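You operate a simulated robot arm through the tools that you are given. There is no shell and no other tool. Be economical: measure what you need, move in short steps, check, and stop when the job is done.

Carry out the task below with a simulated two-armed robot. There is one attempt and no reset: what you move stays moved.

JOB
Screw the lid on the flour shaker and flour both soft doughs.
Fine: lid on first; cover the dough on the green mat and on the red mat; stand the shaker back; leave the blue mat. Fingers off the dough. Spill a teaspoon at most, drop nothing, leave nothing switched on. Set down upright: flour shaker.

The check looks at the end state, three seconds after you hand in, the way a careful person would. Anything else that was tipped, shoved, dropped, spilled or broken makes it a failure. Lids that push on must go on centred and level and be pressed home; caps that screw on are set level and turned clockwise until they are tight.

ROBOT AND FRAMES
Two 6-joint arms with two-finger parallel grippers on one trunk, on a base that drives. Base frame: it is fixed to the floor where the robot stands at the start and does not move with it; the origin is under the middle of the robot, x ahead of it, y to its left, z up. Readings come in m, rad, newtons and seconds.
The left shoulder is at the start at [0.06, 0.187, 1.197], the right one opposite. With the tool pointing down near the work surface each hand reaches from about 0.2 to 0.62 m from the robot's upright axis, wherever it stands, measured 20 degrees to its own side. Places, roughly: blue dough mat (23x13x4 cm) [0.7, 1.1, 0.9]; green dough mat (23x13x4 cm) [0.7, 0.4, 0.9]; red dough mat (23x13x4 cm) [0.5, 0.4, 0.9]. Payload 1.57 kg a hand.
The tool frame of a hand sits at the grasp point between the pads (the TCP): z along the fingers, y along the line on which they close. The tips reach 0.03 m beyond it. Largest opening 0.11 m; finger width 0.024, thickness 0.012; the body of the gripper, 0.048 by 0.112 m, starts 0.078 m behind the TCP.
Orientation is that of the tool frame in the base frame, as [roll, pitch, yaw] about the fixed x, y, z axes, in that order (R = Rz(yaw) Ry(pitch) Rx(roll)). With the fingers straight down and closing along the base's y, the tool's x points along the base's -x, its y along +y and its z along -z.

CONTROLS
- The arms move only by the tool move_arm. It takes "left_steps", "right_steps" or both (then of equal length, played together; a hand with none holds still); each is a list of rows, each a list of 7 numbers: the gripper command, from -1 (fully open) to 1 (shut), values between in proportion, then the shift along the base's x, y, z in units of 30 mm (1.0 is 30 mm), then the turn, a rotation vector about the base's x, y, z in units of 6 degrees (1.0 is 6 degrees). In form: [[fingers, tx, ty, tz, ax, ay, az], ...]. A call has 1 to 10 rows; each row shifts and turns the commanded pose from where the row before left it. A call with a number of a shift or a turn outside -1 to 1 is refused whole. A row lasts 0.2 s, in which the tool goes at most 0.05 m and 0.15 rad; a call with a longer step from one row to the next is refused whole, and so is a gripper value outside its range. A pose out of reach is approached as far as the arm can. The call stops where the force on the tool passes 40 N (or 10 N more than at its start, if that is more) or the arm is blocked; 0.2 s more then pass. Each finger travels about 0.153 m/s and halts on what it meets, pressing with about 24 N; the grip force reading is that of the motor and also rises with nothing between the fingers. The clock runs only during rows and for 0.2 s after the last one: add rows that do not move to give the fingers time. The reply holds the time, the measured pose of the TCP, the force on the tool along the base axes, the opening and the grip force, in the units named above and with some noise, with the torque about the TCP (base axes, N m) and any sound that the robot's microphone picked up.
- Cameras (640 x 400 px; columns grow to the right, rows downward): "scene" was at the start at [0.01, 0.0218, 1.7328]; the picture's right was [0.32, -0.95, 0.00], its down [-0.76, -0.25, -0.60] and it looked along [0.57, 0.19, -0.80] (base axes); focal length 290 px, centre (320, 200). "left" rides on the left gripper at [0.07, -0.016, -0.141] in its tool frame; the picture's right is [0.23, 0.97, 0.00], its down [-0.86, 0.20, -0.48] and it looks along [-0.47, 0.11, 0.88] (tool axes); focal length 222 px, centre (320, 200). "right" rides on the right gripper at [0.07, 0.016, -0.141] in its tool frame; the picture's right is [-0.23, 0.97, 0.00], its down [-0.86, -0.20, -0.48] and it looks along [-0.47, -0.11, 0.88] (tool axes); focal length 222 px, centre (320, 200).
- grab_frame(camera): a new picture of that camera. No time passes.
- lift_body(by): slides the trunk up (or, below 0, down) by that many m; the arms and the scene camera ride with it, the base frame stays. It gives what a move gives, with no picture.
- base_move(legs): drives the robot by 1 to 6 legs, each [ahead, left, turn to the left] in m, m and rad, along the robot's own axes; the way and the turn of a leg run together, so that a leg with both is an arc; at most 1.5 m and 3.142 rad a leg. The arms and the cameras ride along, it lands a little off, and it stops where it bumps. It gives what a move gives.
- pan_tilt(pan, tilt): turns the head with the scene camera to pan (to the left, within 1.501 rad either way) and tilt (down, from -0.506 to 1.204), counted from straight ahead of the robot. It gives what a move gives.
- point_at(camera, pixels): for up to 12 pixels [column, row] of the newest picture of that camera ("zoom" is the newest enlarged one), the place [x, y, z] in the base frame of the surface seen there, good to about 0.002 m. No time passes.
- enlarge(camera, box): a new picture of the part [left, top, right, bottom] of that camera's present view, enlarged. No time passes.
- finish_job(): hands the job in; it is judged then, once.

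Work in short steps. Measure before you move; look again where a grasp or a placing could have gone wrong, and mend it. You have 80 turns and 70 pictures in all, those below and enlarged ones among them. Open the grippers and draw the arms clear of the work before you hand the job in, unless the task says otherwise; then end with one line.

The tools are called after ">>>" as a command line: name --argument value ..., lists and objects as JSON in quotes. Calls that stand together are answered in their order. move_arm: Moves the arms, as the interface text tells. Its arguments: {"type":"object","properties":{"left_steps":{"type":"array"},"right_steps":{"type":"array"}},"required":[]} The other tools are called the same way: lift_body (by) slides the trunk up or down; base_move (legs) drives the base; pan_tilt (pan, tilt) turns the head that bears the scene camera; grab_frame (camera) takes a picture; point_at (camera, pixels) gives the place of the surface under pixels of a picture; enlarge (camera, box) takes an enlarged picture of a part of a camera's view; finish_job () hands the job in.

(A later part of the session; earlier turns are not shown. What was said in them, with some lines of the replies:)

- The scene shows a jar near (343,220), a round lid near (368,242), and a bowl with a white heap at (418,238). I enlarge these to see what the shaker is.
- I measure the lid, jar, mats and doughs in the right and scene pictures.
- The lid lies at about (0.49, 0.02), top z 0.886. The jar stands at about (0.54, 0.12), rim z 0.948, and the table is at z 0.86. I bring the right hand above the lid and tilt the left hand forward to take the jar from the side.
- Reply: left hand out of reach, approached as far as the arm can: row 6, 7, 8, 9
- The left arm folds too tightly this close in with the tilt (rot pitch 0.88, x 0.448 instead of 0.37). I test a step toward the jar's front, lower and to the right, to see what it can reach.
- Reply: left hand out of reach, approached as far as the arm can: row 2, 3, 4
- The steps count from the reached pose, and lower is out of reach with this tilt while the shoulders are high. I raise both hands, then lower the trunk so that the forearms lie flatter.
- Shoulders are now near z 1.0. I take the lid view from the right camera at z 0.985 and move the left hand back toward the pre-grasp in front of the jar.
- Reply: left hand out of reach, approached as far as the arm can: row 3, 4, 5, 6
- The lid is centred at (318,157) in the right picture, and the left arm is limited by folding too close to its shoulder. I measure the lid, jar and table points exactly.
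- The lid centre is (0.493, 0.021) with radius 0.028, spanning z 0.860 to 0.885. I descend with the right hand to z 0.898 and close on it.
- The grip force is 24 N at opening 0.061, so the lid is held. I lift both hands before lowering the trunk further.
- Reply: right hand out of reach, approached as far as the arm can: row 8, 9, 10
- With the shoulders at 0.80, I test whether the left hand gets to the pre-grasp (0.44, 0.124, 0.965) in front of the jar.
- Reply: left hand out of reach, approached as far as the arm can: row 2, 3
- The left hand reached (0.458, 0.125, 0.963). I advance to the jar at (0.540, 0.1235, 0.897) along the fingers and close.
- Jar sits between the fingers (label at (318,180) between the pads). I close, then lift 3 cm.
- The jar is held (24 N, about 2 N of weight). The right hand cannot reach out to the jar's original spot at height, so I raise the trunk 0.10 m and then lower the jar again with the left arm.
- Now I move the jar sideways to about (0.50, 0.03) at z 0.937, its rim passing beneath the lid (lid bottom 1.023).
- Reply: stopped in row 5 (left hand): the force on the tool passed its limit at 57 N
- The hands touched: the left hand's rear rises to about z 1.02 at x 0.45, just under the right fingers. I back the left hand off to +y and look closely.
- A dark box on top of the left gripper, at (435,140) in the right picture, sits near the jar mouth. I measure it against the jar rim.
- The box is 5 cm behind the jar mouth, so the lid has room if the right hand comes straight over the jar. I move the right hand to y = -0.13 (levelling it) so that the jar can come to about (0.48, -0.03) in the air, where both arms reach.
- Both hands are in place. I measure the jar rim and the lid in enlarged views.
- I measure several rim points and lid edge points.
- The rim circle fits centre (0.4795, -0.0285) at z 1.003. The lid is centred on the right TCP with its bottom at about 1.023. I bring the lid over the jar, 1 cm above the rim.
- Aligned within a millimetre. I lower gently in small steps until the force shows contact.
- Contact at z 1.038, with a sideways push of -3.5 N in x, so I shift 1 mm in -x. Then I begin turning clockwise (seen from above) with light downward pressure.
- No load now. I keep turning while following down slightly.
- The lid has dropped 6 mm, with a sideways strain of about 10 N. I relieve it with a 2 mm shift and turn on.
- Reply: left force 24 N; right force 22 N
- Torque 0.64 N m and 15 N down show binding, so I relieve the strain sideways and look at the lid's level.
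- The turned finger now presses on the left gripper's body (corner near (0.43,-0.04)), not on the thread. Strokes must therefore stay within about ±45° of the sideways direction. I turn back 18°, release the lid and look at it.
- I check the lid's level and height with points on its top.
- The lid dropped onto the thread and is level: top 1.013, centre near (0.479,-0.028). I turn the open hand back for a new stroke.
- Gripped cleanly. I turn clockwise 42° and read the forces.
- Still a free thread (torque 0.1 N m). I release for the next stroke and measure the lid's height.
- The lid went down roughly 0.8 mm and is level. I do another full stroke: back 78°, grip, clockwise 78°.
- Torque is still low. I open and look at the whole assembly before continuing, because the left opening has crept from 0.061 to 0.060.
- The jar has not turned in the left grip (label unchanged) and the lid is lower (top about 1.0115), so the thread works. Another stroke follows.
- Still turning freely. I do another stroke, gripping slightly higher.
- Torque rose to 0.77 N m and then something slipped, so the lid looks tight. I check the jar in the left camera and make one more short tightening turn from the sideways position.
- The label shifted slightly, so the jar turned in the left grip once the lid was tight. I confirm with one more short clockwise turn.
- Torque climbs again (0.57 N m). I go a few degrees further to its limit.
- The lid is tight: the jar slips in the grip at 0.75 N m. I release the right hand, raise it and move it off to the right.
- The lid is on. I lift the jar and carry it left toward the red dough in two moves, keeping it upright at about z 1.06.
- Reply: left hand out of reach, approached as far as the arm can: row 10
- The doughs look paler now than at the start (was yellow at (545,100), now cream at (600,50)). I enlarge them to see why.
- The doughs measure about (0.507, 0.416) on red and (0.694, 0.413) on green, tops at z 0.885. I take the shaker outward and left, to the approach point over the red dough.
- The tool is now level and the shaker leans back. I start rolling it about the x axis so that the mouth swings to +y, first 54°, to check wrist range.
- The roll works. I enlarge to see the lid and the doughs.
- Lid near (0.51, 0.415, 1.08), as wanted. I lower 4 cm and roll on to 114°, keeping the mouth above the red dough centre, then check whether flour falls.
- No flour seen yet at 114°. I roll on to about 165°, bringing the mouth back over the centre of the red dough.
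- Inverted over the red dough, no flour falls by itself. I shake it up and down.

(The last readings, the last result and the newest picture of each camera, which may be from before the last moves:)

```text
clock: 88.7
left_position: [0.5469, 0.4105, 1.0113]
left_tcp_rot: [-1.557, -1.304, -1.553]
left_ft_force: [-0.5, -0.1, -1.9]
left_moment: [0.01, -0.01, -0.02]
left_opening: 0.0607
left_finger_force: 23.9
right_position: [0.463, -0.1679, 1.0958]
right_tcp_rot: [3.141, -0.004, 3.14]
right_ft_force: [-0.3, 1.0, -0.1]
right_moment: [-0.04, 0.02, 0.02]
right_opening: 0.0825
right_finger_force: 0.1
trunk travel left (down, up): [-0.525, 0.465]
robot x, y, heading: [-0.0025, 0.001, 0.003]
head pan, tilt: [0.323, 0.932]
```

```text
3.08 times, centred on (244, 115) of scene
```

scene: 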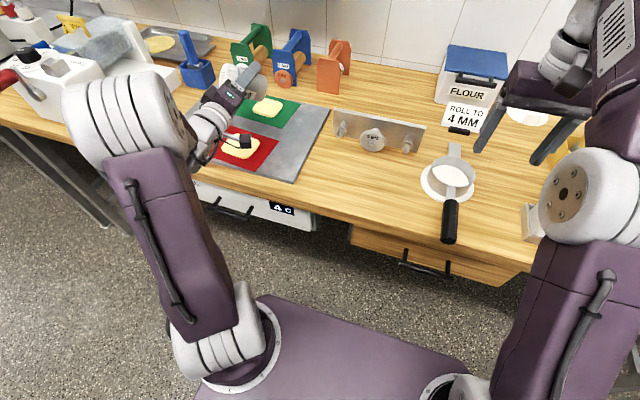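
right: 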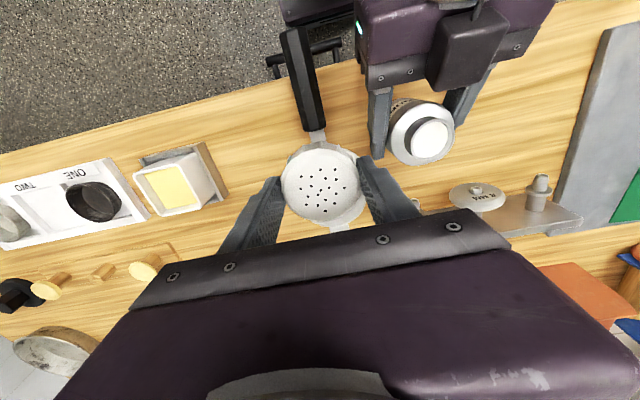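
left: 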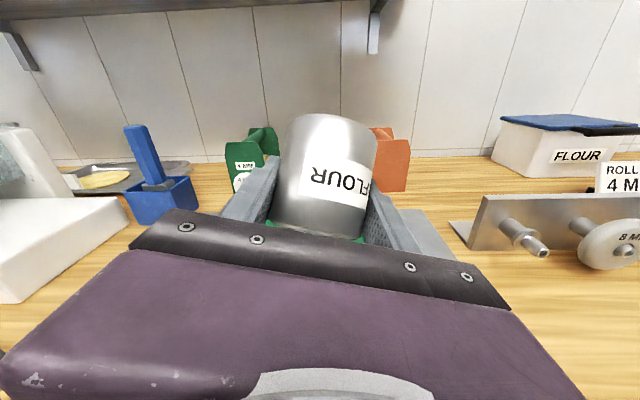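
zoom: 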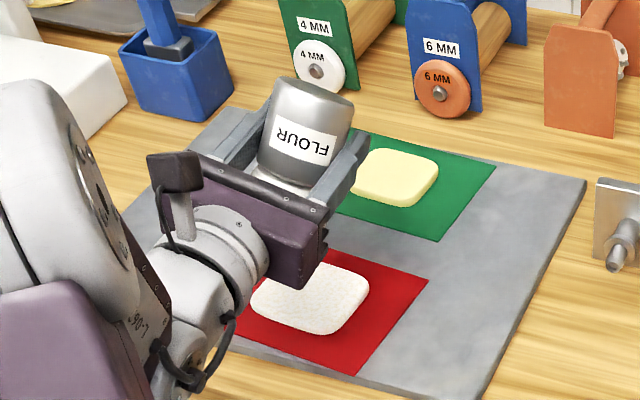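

The red dough is now white all over. I roll the shaker back up past horizontal before carrying it over to the green dough at (0.686, 0.415).

>>> move_arm --left_steps '[[0.5, 0, -0.1, 0, 1, 0, 0], [0.5, 0, -0.15, 0, 1, 0, 0], [0.5, 0, -0.15, 0, 1, 0, 0], [0.5, 0, -0.15, 0, 1, 0, 0], [0.5, 0, -0.15, 0, 1, 0, 0], [0.5, 0, -0.15, 0, 1, 0, 0], [0.5, 0, -0.1, 0, 1, 0, 0], [0.5, 0, -0.1, 0, 1, 0, 0], [0.5, 0, 0, 0, 1, 0, 0], [0.5, 0, 0, 0, 1, 0, 0]]'

>>> move_arm --left_steps '[[0.5, 0, 0, 0, 1, 0, 0], [0.5, 0, 0, 0, 1, 0, 0], [0.5, 0, 0, 0, 1, 0, 0], [0.5, 0, 0, 0.2, 1, 0, 0], [0.5, 0.3, 0, 0.2, 1, 0, 0], [0.5, 0.5, 0, 0, 1, 0, 0], [0.5, 0.5, 0, 0, 0, 0, 0], [0.5, 0.5, 0, 0, 0, 0, 0], [0.5, 0.5, 0, 0, 0, 0, 0], [0.5, 0.5, 0, 0, 0, 0, 0]]'

>>> move_arm --left_steps '[[0.5, 0.5, 0, 0, 0, 0, 0], [0.5, 0.5, 0, 0, 0, 0, 0], [0.5, 0.5, 0, 0, 0, 0, 0], [0.5, 0.5, 0, 0, 0, 0, 0], [0.5, 0.5, 0, 0, 0, 0, 0], [0.5, 0.5, 0, 0, 0, 0, 0], [0.5, 0, 0, 0, 0, 0, 0]]'

>>> enlarge --camera "scene" --box '[180, 50, 308, 180]'

```text
clock: 90.9
left_position: [0.544, 0.3783, 1.0139]
left_tcp_rot: [-1.541, -0.255, -1.57]
left_ft_force: [0.2, 0.1, -2.5]
left_moment: [-0.02, -0.01, 0.03]
left_opening: 0.0606
left_finger_force: 24.2
right_position: [0.4615, -0.1692, 1.0968]
right_tcp_rot: [-3.141, -0.003, 3.139]
right_ft_force: [-0.3, 0.0, 0.2]
right_moment: [0.01, 0.02, -0.03]
right_opening: 0.0826
right_finger_force: 0.1
trunk travel left (down, up): [-0.525, 0.465]
robot x, y, heading: [-0.0021, -0.001, -0.002]
head pan, tilt: [0.323, 0.932]
```

```text
clock: 93.1
left_position: [0.6295, 0.3795, 1.0254]
left_tcp_rot: [-1.541, 0.371, -1.569]
left_ft_force: [-0.2, 0.1, -2.9]
left_moment: [0.03, 0.01, 0.01]
left_opening: 0.0607
left_finger_force: 24.3
right_position: [0.462, -0.1698, 1.0964]
right_tcp_rot: [3.141, -0.004, 3.141]
right_ft_force: [-0.1, 0.5, -0.7]
right_moment: [0.02, 0.0, -0.04]
right_opening: 0.0826
right_finger_force: 0.1
trunk travel left (down, up): [-0.525, 0.465]
robot x, y, heading: [-0.0011, -0.0014, 0.001]
head pan, tilt: [0.323, 0.932]
```

```text
clock: 94.7
left_position: [0.7191, 0.3783, 1.0274]
left_tcp_rot: [-1.542, 0.373, -1.569]
left_ft_force: [0.4, -0.3, -2.8]
left_moment: [0.0, -0.04, 0.01]
left_opening: 0.0608
left_finger_force: 24.0
right_position: [0.461, -0.1696, 1.097]
right_tcp_rot: [3.139, -0.005, 3.14]
right_ft_force: [0.2, -0.6, -0.6]
right_moment: [-0.02, -0.02, 0.0]
right_opening: 0.0825
right_finger_force: 0.0
trunk travel left (down, up): [-0.525, 0.465]
robot x, y, heading: [-0.0015, 0.0013, -0.006]
head pan, tilt: [0.323, 0.932]
```

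```text
3.08 times, centred on (244, 115) of scene
```

zoom: 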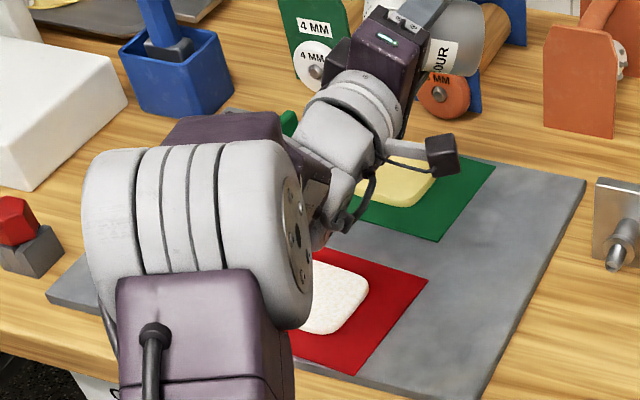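

No spill and the red dough is covered. The reach is good at x 0.719, so I roll the shaker over above the green dough.

>>> move_arm --left_steps '[[0.5, 0.1, 0, -0.2, -1, 0, 0], [0.5, 0, 0, -0.2, -1, 0, 0], [0.5, 0, 0, 0, -1, 0, 0], [0.5, 0, 0, 0, -1, 0, 0], [0.5, 0, 0, 0, -1, 0, 0], [0.5, 0, 0, 0, -1, 0, 0], [0.5, 0, 0, 0, -1, 0, 0], [0.5, 0, 0, 0, -1, 0, 0]]'

>>> move_arm --left_steps '[[0.5, 0, 0.1, 0, -1, 0, 0], [0.5, 0, 0.1, 0, -1, 0, 0], [0.5, 0, 0.1, 0, -1, 0, 0], [0.5, 0, 0.15, 0, -1, 0, 0], [0.5, 0, 0.15, 0, -1, 0, 0], [0.5, 0, 0.15, 0, -1, 0, 0], [0.5, 0, 0.15, 0, -1, 0, 0], [0.5, 0, 0.15, 0, -1, 0, 0]]'

>>> enlarge --camera "scene" --box '[200, 20, 328, 150]'

```text
clock: 96.5
left_position: [0.7214, 0.3771, 1.0148]
left_tcp_rot: [-1.543, -0.469, -1.568]
left_ft_force: [-0.3, 0.4, -1.9]
left_moment: [0.04, -0.02, 0.0]
left_opening: 0.0609
left_finger_force: 24.2
right_position: [0.4618, -0.1702, 1.0964]
right_tcp_rot: [3.141, -0.005, 3.14]
right_ft_force: [-0.5, -0.4, -0.2]
right_moment: [0.0, -0.02, 0.02]
right_opening: 0.0826
right_finger_force: 0.0
trunk travel left (down, up): [-0.525, 0.465]
robot x, y, heading: [-0.0009, -0.0021, -0.002]
head pan, tilt: [0.323, 0.932]
```

```text
clock: 98.3
left_position: [0.7224, 0.4103, 1.0142]
left_tcp_rot: [-1.552, -1.307, -1.559]
left_ft_force: [0.1, 0.4, -1.0]
left_moment: [0.03, -0.03, 0.01]
left_opening: 0.0609
left_finger_force: 24.1
right_position: [0.4603, -0.1685, 1.0973]
right_tcp_rot: [-3.141, -0.004, 3.139]
right_ft_force: [-0.1, 0.3, -0.2]
right_moment: [0.02, -0.02, 0.05]
right_opening: 0.0826
right_finger_force: 0.2
trunk travel left (down, up): [-0.525, 0.465]
robot x, y, heading: [0.0017, 0.0015, -0.002]
head pan, tilt: [0.323, 0.932]
```

```text
3.08 times, centred on (264, 85) of scene
```

zoom: 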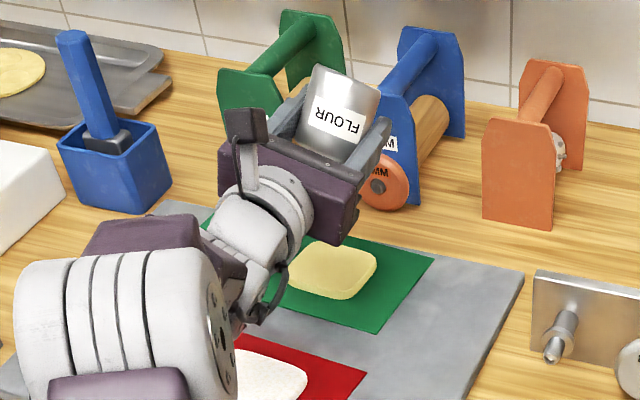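

Positioned as before, above the green dough. I shake the same way.

>>> move_arm --left_steps '[[0.5, 0, 0, 0.9, 0, 0, 0], [0.5, 0, 0, -0.9, 0, 0, 0], [0.5, 0, 0, 0.9, 0, 0, 0], [0.5, 0, 0, -0.9, 0, 0, 0], [0.5, 0, 0, 0.9, 0, 0, 0], [0.5, 0, 0, -0.9, 0, 0, 0]]'

>>> enlarge --camera "scene" --box '[200, 20, 328, 150]'

```text
clock: 99.7
left_position: [0.7217, 0.4106, 1.0125]
left_tcp_rot: [-1.558, -1.303, -1.553]
left_ft_force: [0.5, -0.2, -2.9]
left_moment: [0.0, -0.05, -0.03]
left_opening: 0.0606
left_finger_force: 24.1
right_position: [0.4616, -0.1681, 1.0963]
right_tcp_rot: [3.141, -0.005, 3.14]
right_ft_force: [0.6, 0.8, 0.1]
right_moment: [-0.03, 0.01, 0.01]
right_opening: 0.0824
right_finger_force: 0.0
trunk travel left (down, up): [-0.525, 0.465]
robot x, y, heading: [-0.0013, 0.0026, -0.001]
head pan, tilt: [0.323, 0.932]
```

```text
3.08 times, centred on (264, 85) of scene
```

zoom: 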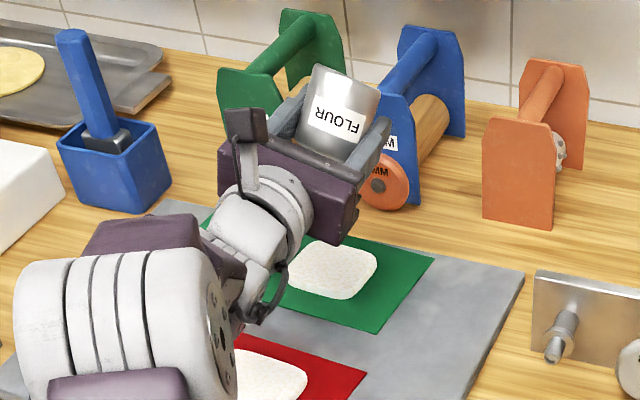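

Both doughs are white. I roll the shaker upright again in place, then draw back and up.

>>> move_arm --left_steps '[[0.5, 0, -0.1, 0, 1, 0, 0], [0.5, 0, -0.15, 0, 1, 0, 0], [0.5, 0, -0.15, 0, 1, 0, 0], [0.5, 0, -0.15, 0, 1, 0, 0], [0.5, 0, -0.15, 0, 1, 0, 0], [0.5, 0, -0.15, 0, 1, 0, 0], [0.5, 0, -0.1, 0, 1, 0, 0], [0.5, 0, -0.1, 0, 1, 0, 0], [0.5, 0, 0, 0, 1, 0, 0], [0.5, 0, 0, 0, 1, 0, 0]]'

>>> move_arm --left_steps '[[0.5, 0, 0, 0, 1, 0, 0], [0.5, 0, 0, 0, 1, 0, 0], [0.5, 0, 0, 0, 1, 0, 0], [0.5, 0, 0, 0, 1, 0, 0], [0.5, 0, 0, 0, 1, 0, 0], [0.5, 0, 0, 0.2, 1, 0, 0], [0.5, 0, 0, 0.2, 1, 0, 0], [0.5, 0, 0, 0.2, 1, 0, 0], [0.5, 0, 0, 0.2, 1, 0, 0], [0.5, 0, 0, 0.2, 1, 0, 0]]'

>>> move_arm --left_steps '[[0.5, -0.3, 0, 0.2, 1, 0, 0], [0.5, -0.5, 0, 0.2, 1, 0, 0], [0.5, -0.5, -0.3, 0, 1, 0, 0], [0.5, -0.5, -0.5, 0, 1, 0, 0], [0.5, -0.5, -0.5, 0, 1, 0, 0], [0.5, -0.5, -0.5, 0, 1, 0, 0], [0.5, -0.5, -0.5, 0, 1, 0, 0], [0.5, -0.5, -0.5, 0, 0.5, 0, 0], [0.5, 0, 0, 0, 0, 0, 0]]'

```text
clock: 101.9
left_position: [0.7216, 0.3784, 1.014]
left_tcp_rot: [-1.54, -0.254, -1.569]
left_ft_force: [0.1, -0.3, -3.4]
left_moment: [-0.01, -0.02, -0.03]
left_opening: 0.0607
left_finger_force: 23.8
right_position: [0.4621, -0.1687, 1.0973]
right_tcp_rot: [3.141, -0.004, 3.141]
right_ft_force: [0.6, -0.3, -0.1]
right_moment: [0.0, 0.03, 0.01]
right_opening: 0.0825
right_finger_force: 0.1
trunk travel left (down, up): [-0.525, 0.465]
robot x, y, heading: [0.0004, 0.0015, -0.001]
head pan, tilt: [0.323, 0.932]
```

```text
clock: 104.1
left_position: [0.7219, 0.3788, 1.0441]
left_tcp_rot: [-1.541, 0.795, -1.566]
left_ft_force: [0.3, 0.3, -1.7]
left_moment: [-0.03, -0.05, 0.02]
left_opening: 0.0605
left_finger_force: 24.4
right_position: [0.4617, -0.169, 1.0975]
right_tcp_rot: [3.141, -0.005, 3.14]
right_ft_force: [1.0, 0.1, 1.2]
right_moment: [-0.03, -0.02, -0.01]
right_opening: 0.0825
right_finger_force: 0.0
trunk travel left (down, up): [-0.525, 0.465]
robot x, y, heading: [0.0007, -0.0002, 0.001]
head pan, tilt: [0.323, 0.932]
```

```text
clock: 106.1
left_position: [0.6079, 0.2945, 1.0547]
left_tcp_rot: [1.387, 1.565, 1.355]
left_ft_force: [0.7, 0.4, -2.0]
left_moment: [-0.01, -0.04, 0.0]
left_opening: 0.0603
left_finger_force: 23.7
right_position: [0.4615, -0.1689, 1.0972]
right_tcp_rot: [-3.141, -0.004, 3.139]
right_ft_force: [0.4, 0.8, -0.6]
right_moment: [-0.06, 0.01, 0.01]
right_opening: 0.0827
right_finger_force: 0.1
trunk travel left (down, up): [-0.525, 0.465]
robot x, y, heading: [0.0018, 0.0016, -0.002]
head pan, tilt: [0.323, 0.932]
```

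Back at the level-tool pose. I pitch down 33.6° to set the shaker vertical and carry it towards its old place.

>>> move_arm --left_steps '[[0.5, 0, -0.5, 0, 0, 1, 0], [0.5, 0, -0.5, 0, 0, 1, 0], [0.5, -0.3, -0.7, 0, 0, 1, 0], [0.5, -0.3, -0.7, 0, 0, 1, 0], [0.5, -0.4, -0.8, 0, 0, 1, 0], [0.5, -0.4, -0.8, 0, 0, 0.6, 0], [0.5, -0.4, -0.8, -0.3, 0, 0, 0], [0.5, -0.4, -0.9, -0.5, 0, 0, 0], [0.5, 0, 0, -0.5, 0, 0, 0], [0.5, 0, 0, 0, 0, 0, 0]]'

>>> grab_frame --camera "left"

>>> enlarge --camera "scene" --box '[290, 60, 450, 180]'

>>> grab_frame --camera "right"

```text
clock: 108.3
left_position: [0.5547, 0.1508, 1.0163]
left_tcp_rot: [-3.118, 0.987, 3.13]
left_ft_force: [-0.6, -1.3, -1.5]
left_moment: [0.01, 0.01, 0.0]
left_opening: 0.0604
left_finger_force: 23.9
left hand out of reach, approached as far as the arm can: row 5, 6, 7, 8
right_position: [0.4618, -0.1686, 1.0973]
right_tcp_rot: [-3.141, -0.003, 3.14]
right_ft_force: [0.1, -0.6, -0.2]
right_moment: [0.0, 0.04, -0.02]
right_opening: 0.0824
right_finger_force: 0.0
trunk travel left (down, up): [-0.525, 0.465]
robot x, y, heading: [-0.0014, 0.0026, -0.004]
head pan, tilt: [0.323, 0.932]
```

```text
22 pictures are left
```

left: 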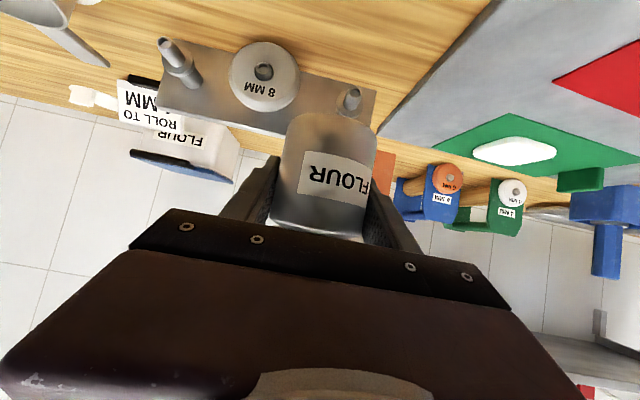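

```text
3.33 times, centred on (370, 120) of scene
```

zoom: 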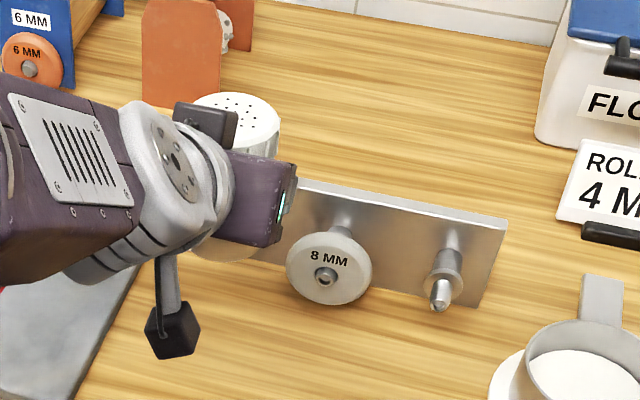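

```text
20 pictures are left
```

right: 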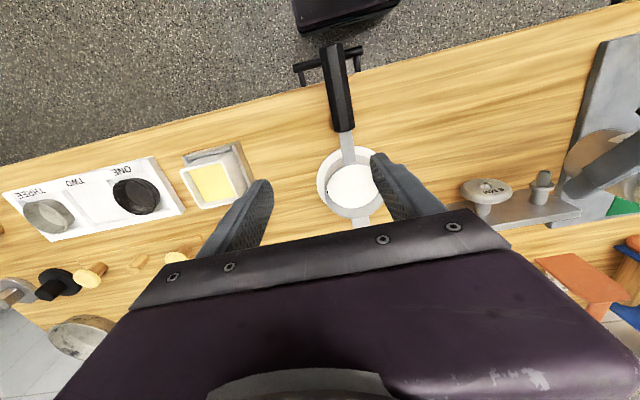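

I measure the lid's top plane and the jar's front wall to see how upright the shaker hangs in the grip.

>>> point_at --camera "zoom" --pixels '[[215, 103], [240, 97], [265, 105], [272, 120], [262, 130], [255, 143], [275, 140], [245, 130], [230, 98]]'

>>> point_at --camera "left" --pixels '[[330, 125], [330, 140], [332, 160], [333, 180], [334, 200], [333, 215], [295, 130], [298, 200], [360, 135], [355, 205], [320, 116]]'

```text
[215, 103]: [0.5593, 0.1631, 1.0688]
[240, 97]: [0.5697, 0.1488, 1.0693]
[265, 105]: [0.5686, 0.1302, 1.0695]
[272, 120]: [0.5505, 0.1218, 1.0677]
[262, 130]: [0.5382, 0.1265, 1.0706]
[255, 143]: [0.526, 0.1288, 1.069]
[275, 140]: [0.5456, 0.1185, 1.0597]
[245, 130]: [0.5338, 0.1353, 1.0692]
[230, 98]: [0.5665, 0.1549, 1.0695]
```

```text
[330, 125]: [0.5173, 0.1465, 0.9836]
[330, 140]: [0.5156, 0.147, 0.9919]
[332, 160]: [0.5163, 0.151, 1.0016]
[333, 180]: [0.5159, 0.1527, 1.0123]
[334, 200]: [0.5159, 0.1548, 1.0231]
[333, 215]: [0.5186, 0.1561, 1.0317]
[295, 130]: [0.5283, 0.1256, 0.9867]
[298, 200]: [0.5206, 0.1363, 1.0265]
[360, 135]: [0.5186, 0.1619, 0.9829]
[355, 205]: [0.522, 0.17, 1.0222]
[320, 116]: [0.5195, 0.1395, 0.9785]
```

The shaker hangs upright (lid top level at 1.069), its base about 0.042 below the TCP. I lower it to just above the table at its original place (0.539, 0.1235).

>>> move_arm --left_steps '[[0.5, 0, -0.3, -0.6, 0, 0, 0], [0.5, -0.1, -0.3, -0.6, 0, 0, 0], [0.5, -0.2, -0.3, -0.6, 0, 0, 0], [0.5, -0.2, 0, -0.6, 0, 0, 0], [0.5, 0, 0, -0.6, 0, 0, 0], [0.5, 0, 0, -0.4, 0, 0, 0], [0.5, 0, 0, 0, 0, 0, 0]]'

>>> grab_frame --camera "left"

>>> point_at --camera "left" --pixels '[[330, 108], [330, 114], [330, 118], [330, 122], [330, 126], [330, 135], [330, 160], [330, 200]]'

```text
clock: 109.9
left_position: [0.5392, 0.1217, 0.9134]
left_tcp_rot: [-3.121, 0.985, 3.132]
left_ft_force: [0.1, -0.3, -2.1]
left_moment: [-0.01, -0.04, 0.0]
left_opening: 0.0604
left_finger_force: 23.8
right_position: [0.4608, -0.169, 1.0969]
right_tcp_rot: [3.14, -0.004, 3.14]
right_ft_force: [0.6, -0.3, -0.5]
right_moment: [0.02, 0.02, 0.0]
right_opening: 0.0821
right_finger_force: 0.0
trunk travel left (down, up): [-0.525, 0.465]
robot x, y, heading: [-0.0011, -0.0015, -0.003]
head pan, tilt: [0.323, 0.932]
```

```text
19 pictures are left
```

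left: 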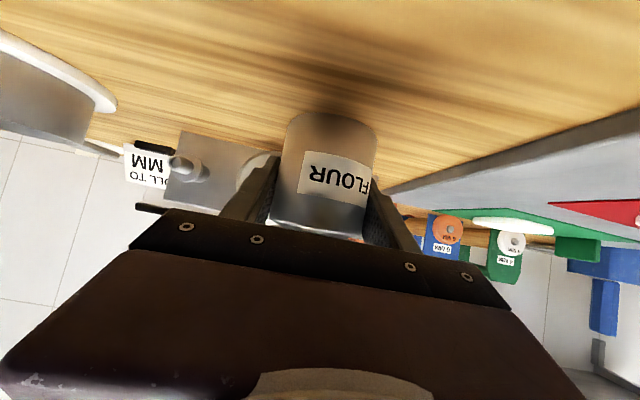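

```text
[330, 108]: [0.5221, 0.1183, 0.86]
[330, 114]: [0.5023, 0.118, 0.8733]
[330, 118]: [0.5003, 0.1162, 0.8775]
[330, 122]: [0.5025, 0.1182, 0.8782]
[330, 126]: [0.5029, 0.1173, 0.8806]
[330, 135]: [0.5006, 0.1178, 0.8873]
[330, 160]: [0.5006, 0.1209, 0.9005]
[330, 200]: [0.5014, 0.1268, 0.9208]
```

The base is about 12 mm above the table and the jar sits 8 mm nearer the palm than before. I lower in small steps until the table takes the weight.

>>> move_arm --left_steps '[[0.5, 0.25, 0.05, -0.15, 0, 0, 0], [0.5, 0, 0, -0.12, 0, 0, 0], [0.5, 0, 0, -0.06, 0, 0, 0], [0.5, 0, 0, 0, 0, 0, 0]]'

>>> move_arm --left_steps '[[0.5, 0, 0, -0.04, 0, 0, 0], [0.5, 0, 0, 0, 0, 0, 0]]'

```text
clock: 110.9
left_position: [0.5464, 0.1251, 0.9028]
left_tcp_rot: [-3.119, 0.988, 3.13]
left_ft_force: [-1.0, 0.0, -1.8]
left_moment: [0.0, -0.04, -0.03]
left_opening: 0.0606
left_finger_force: 24.2
right_position: [0.461, -0.169, 1.0963]
right_tcp_rot: [3.141, -0.005, 3.14]
right_ft_force: [0.1, 0.1, 0.9]
right_moment: [0.02, 0.01, -0.01]
right_opening: 0.0825
right_finger_force: 0.0
trunk travel left (down, up): [-0.525, 0.465]
robot x, y, heading: [-0.001, -0.0014, -0.003]
head pan, tilt: [0.323, 0.932]
```

```text
clock: 111.5
left_position: [0.5464, 0.124, 0.9037]
left_tcp_rot: [-3.12, 0.987, 3.131]
left_ft_force: [0.4, -0.8, 0.9]
left_moment: [0.06, -0.1, -0.01]
left_opening: 0.0604
left_finger_force: 23.7
right_position: [0.4613, -0.1688, 1.0983]
right_tcp_rot: [-3.141, -0.003, 3.139]
right_ft_force: [0.4, 0.5, -0.7]
right_moment: [0.0, 0.03, 0.02]
right_opening: 0.0829
right_finger_force: 0.0
trunk travel left (down, up): [-0.525, 0.465]
robot x, y, heading: [0.0009, 0.0004, 0.001]
head pan, tilt: [0.323, 0.932]
```

The force has turned from -2.3 to +0.9 N, so the base is on the table. I open the fingers slowly and check.

>>> move_arm --left_steps '[[0.1, 0, 0, 0, 0, 0, 0], [-0.1, 0, 0, 0, 0, 0, 0], [-0.3, 0, 0, 0, 0, 0, 0], [-0.6, 0, 0, 0, 0, 0, 0], [-1, 0, 0, 0, 0, 0, 0], [-1, 0, 0, 0, 0, 0, 0]]'

>>> grab_frame --camera "left"

```text
clock: 112.9
left_position: [0.5471, 0.1245, 0.902]
left_tcp_rot: [-3.121, 0.986, 3.132]
left_ft_force: [0.0, 0.5, 0.2]
left_moment: [0.03, -0.01, 0.01]
left_opening: 0.1101
left_finger_force: 0.1
right_position: [0.4613, -0.1697, 1.096]
right_tcp_rot: [3.141, -0.003, 3.14]
right_ft_force: [0.2, 0.2, -0.2]
right_moment: [0.02, -0.01, 0.0]
right_opening: 0.0825
right_finger_force: 0.1
trunk travel left (down, up): [-0.525, 0.465]
robot x, y, heading: [0.0016, 0.0001, 0.004]
head pan, tilt: [0.323, 0.932]
```

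```text
18 pictures are left
```

left: 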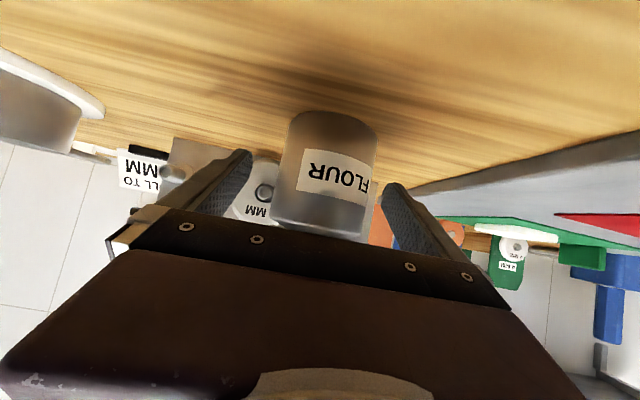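

The shaker stands free between the open fingers. I back off along the approach and then raise the hand.

>>> move_arm --left_steps '[[-1, -0.5, 0, 0.4, 0, 0, 0], [-1, -0.5, 0, 0.4, 0, 0, 0], [-1, -0.5, 0, 0.4, 0, 0, 0], [-1, -0.3, 0, 0.4, 0, 0, 0], [-1, 0, 0, 0.6, 0, 0, 0], [-1, 0, 0, 0.8, 0, 0, 0]]'

>>> grab_frame --camera "scene"

```text
clock: 114.3
left_position: [0.4914, 0.1235, 0.9939]
left_tcp_rot: [-3.119, 0.986, 3.129]
left_ft_force: [0.5, 0.0, 0.6]
left_moment: [0.02, -0.02, 0.03]
left_opening: 0.11
left_finger_force: 0.1
right_position: [0.4601, -0.1684, 1.0965]
right_tcp_rot: [3.14, -0.002, 3.14]
right_ft_force: [-0.8, -0.2, 0.8]
right_moment: [0.01, 0.01, 0.01]
right_opening: 0.0826
right_finger_force: 0.1
trunk travel left (down, up): [-0.525, 0.465]
robot x, y, heading: [-0.0007, -0.0004, 0.003]
head pan, tilt: [0.323, 0.932]
```

```text
17 pictures are left
```

scene: 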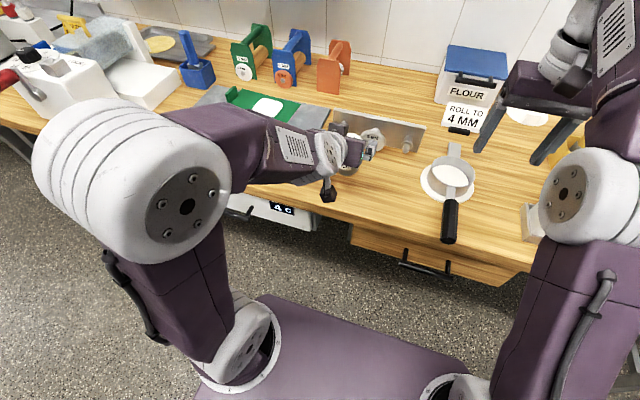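

I raise the trunk to lift both hands straight up, then drive back a little to clear the work.

>>> lift_body --by 0.25

>>> base_move --legs '[[-0.2, 0, 0]]'

>>> grab_frame --camera "scene"

```text
clock: 116.9
left_position: [0.4911, 0.1252, 1.2432]
left_tcp_rot: [-3.121, 0.986, 3.13]
left_ft_force: [0.1, -0.1, 0.0]
left_moment: [-0.01, -0.05, -0.01]
left_opening: 0.1097
left_finger_force: 0.1
right_position: [0.4607, -0.1699, 1.3472]
right_tcp_rot: [-3.141, -0.005, 3.14]
right_ft_force: [-0.8, -0.4, 0.5]
right_moment: [0.01, 0.0, 0.05]
right_opening: 0.0826
right_finger_force: 0.1
trunk travel left (down, up): [-0.775, 0.215]
robot x, y, heading: [-0.0003, -0.0032, -0.001]
head pan, tilt: [0.323, 0.932]
```

```text
clock: 118.5
left_position: [0.2943, 0.1235, 1.243]
left_tcp_rot: [-3.121, 0.986, 3.129]
left_ft_force: [0.4, -0.2, -0.7]
left_moment: [-0.01, 0.02, 0.0]
left_opening: 0.11
left_finger_force: 0.0
right_position: [0.2634, -0.1702, 1.3452]
right_tcp_rot: [-3.14, -0.005, 3.139]
right_ft_force: [0.4, 0.7, 0.0]
right_moment: [0.0, 0.04, 0.0]
right_opening: 0.0825
right_finger_force: 0.0
trunk travel left (down, up): [-0.775, 0.215]
robot x, y, heading: [-0.2, 0.0001, -0.002]
head pan, tilt: [0.323, 0.932]
```

```text
16 pictures are left
```

scene: 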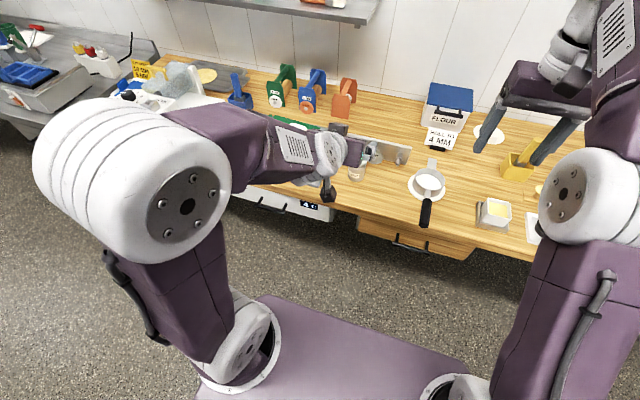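

I verify the shaker, lid and doughs from the left camera and an enlarged scene view.

>>> grab_frame --camera "left"

>>> enlarge --camera "scene" --box '[220, 90, 400, 210]'

```text
15 pictures are left
```

left: 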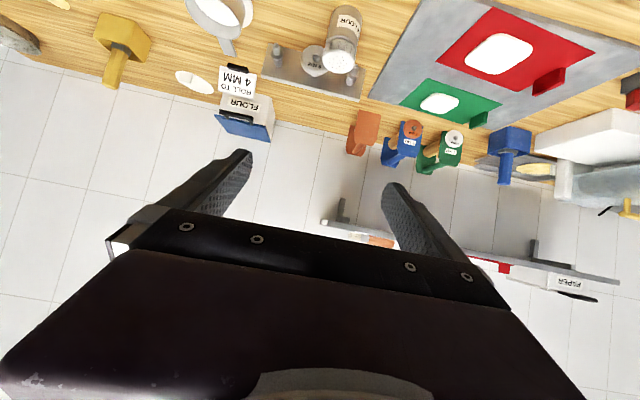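

```text
3.33 times, centred on (310, 150) of scene
```

zoom: 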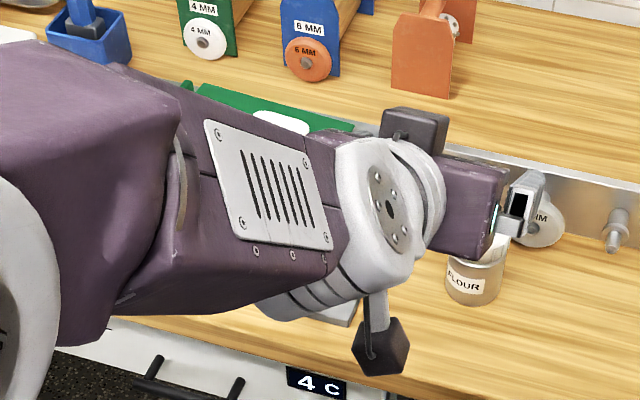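

>>> enlarge --camera "left" --box '[260, 0, 620, 160]'

>>> enlarge --camera "left" --box '[290, 0, 390, 90]'

```text
1.78 times, centred on (440, 80) of left
```

zoom: 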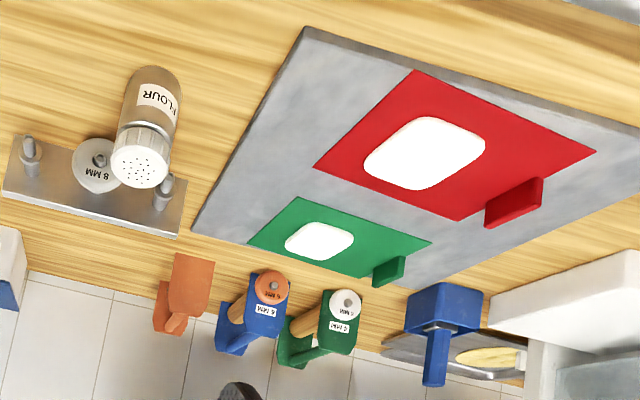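

```text
4.44 times, centred on (340, 45) of left
```

zoom: 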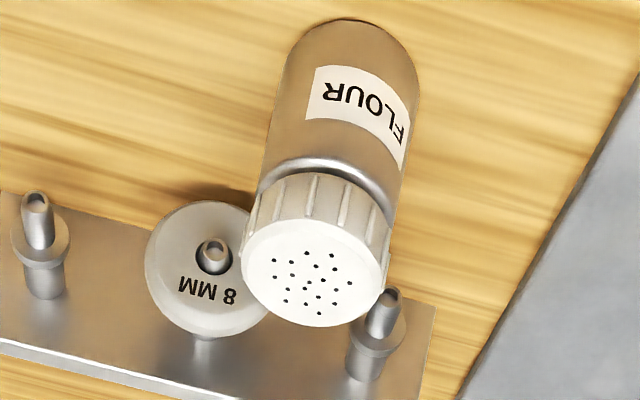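

Both doughs are covered white, the mats and board are clean, and the shaker stands upright with its lid level and tight. The hands are open and clear of the work, so I hand in.

>>> finish_job

```text
The job is handed in.
```

The shaker's lid is screwed tight, the doughs on the green and red mats are both floured with no spill seen, and the shaker stands upright back at its place.
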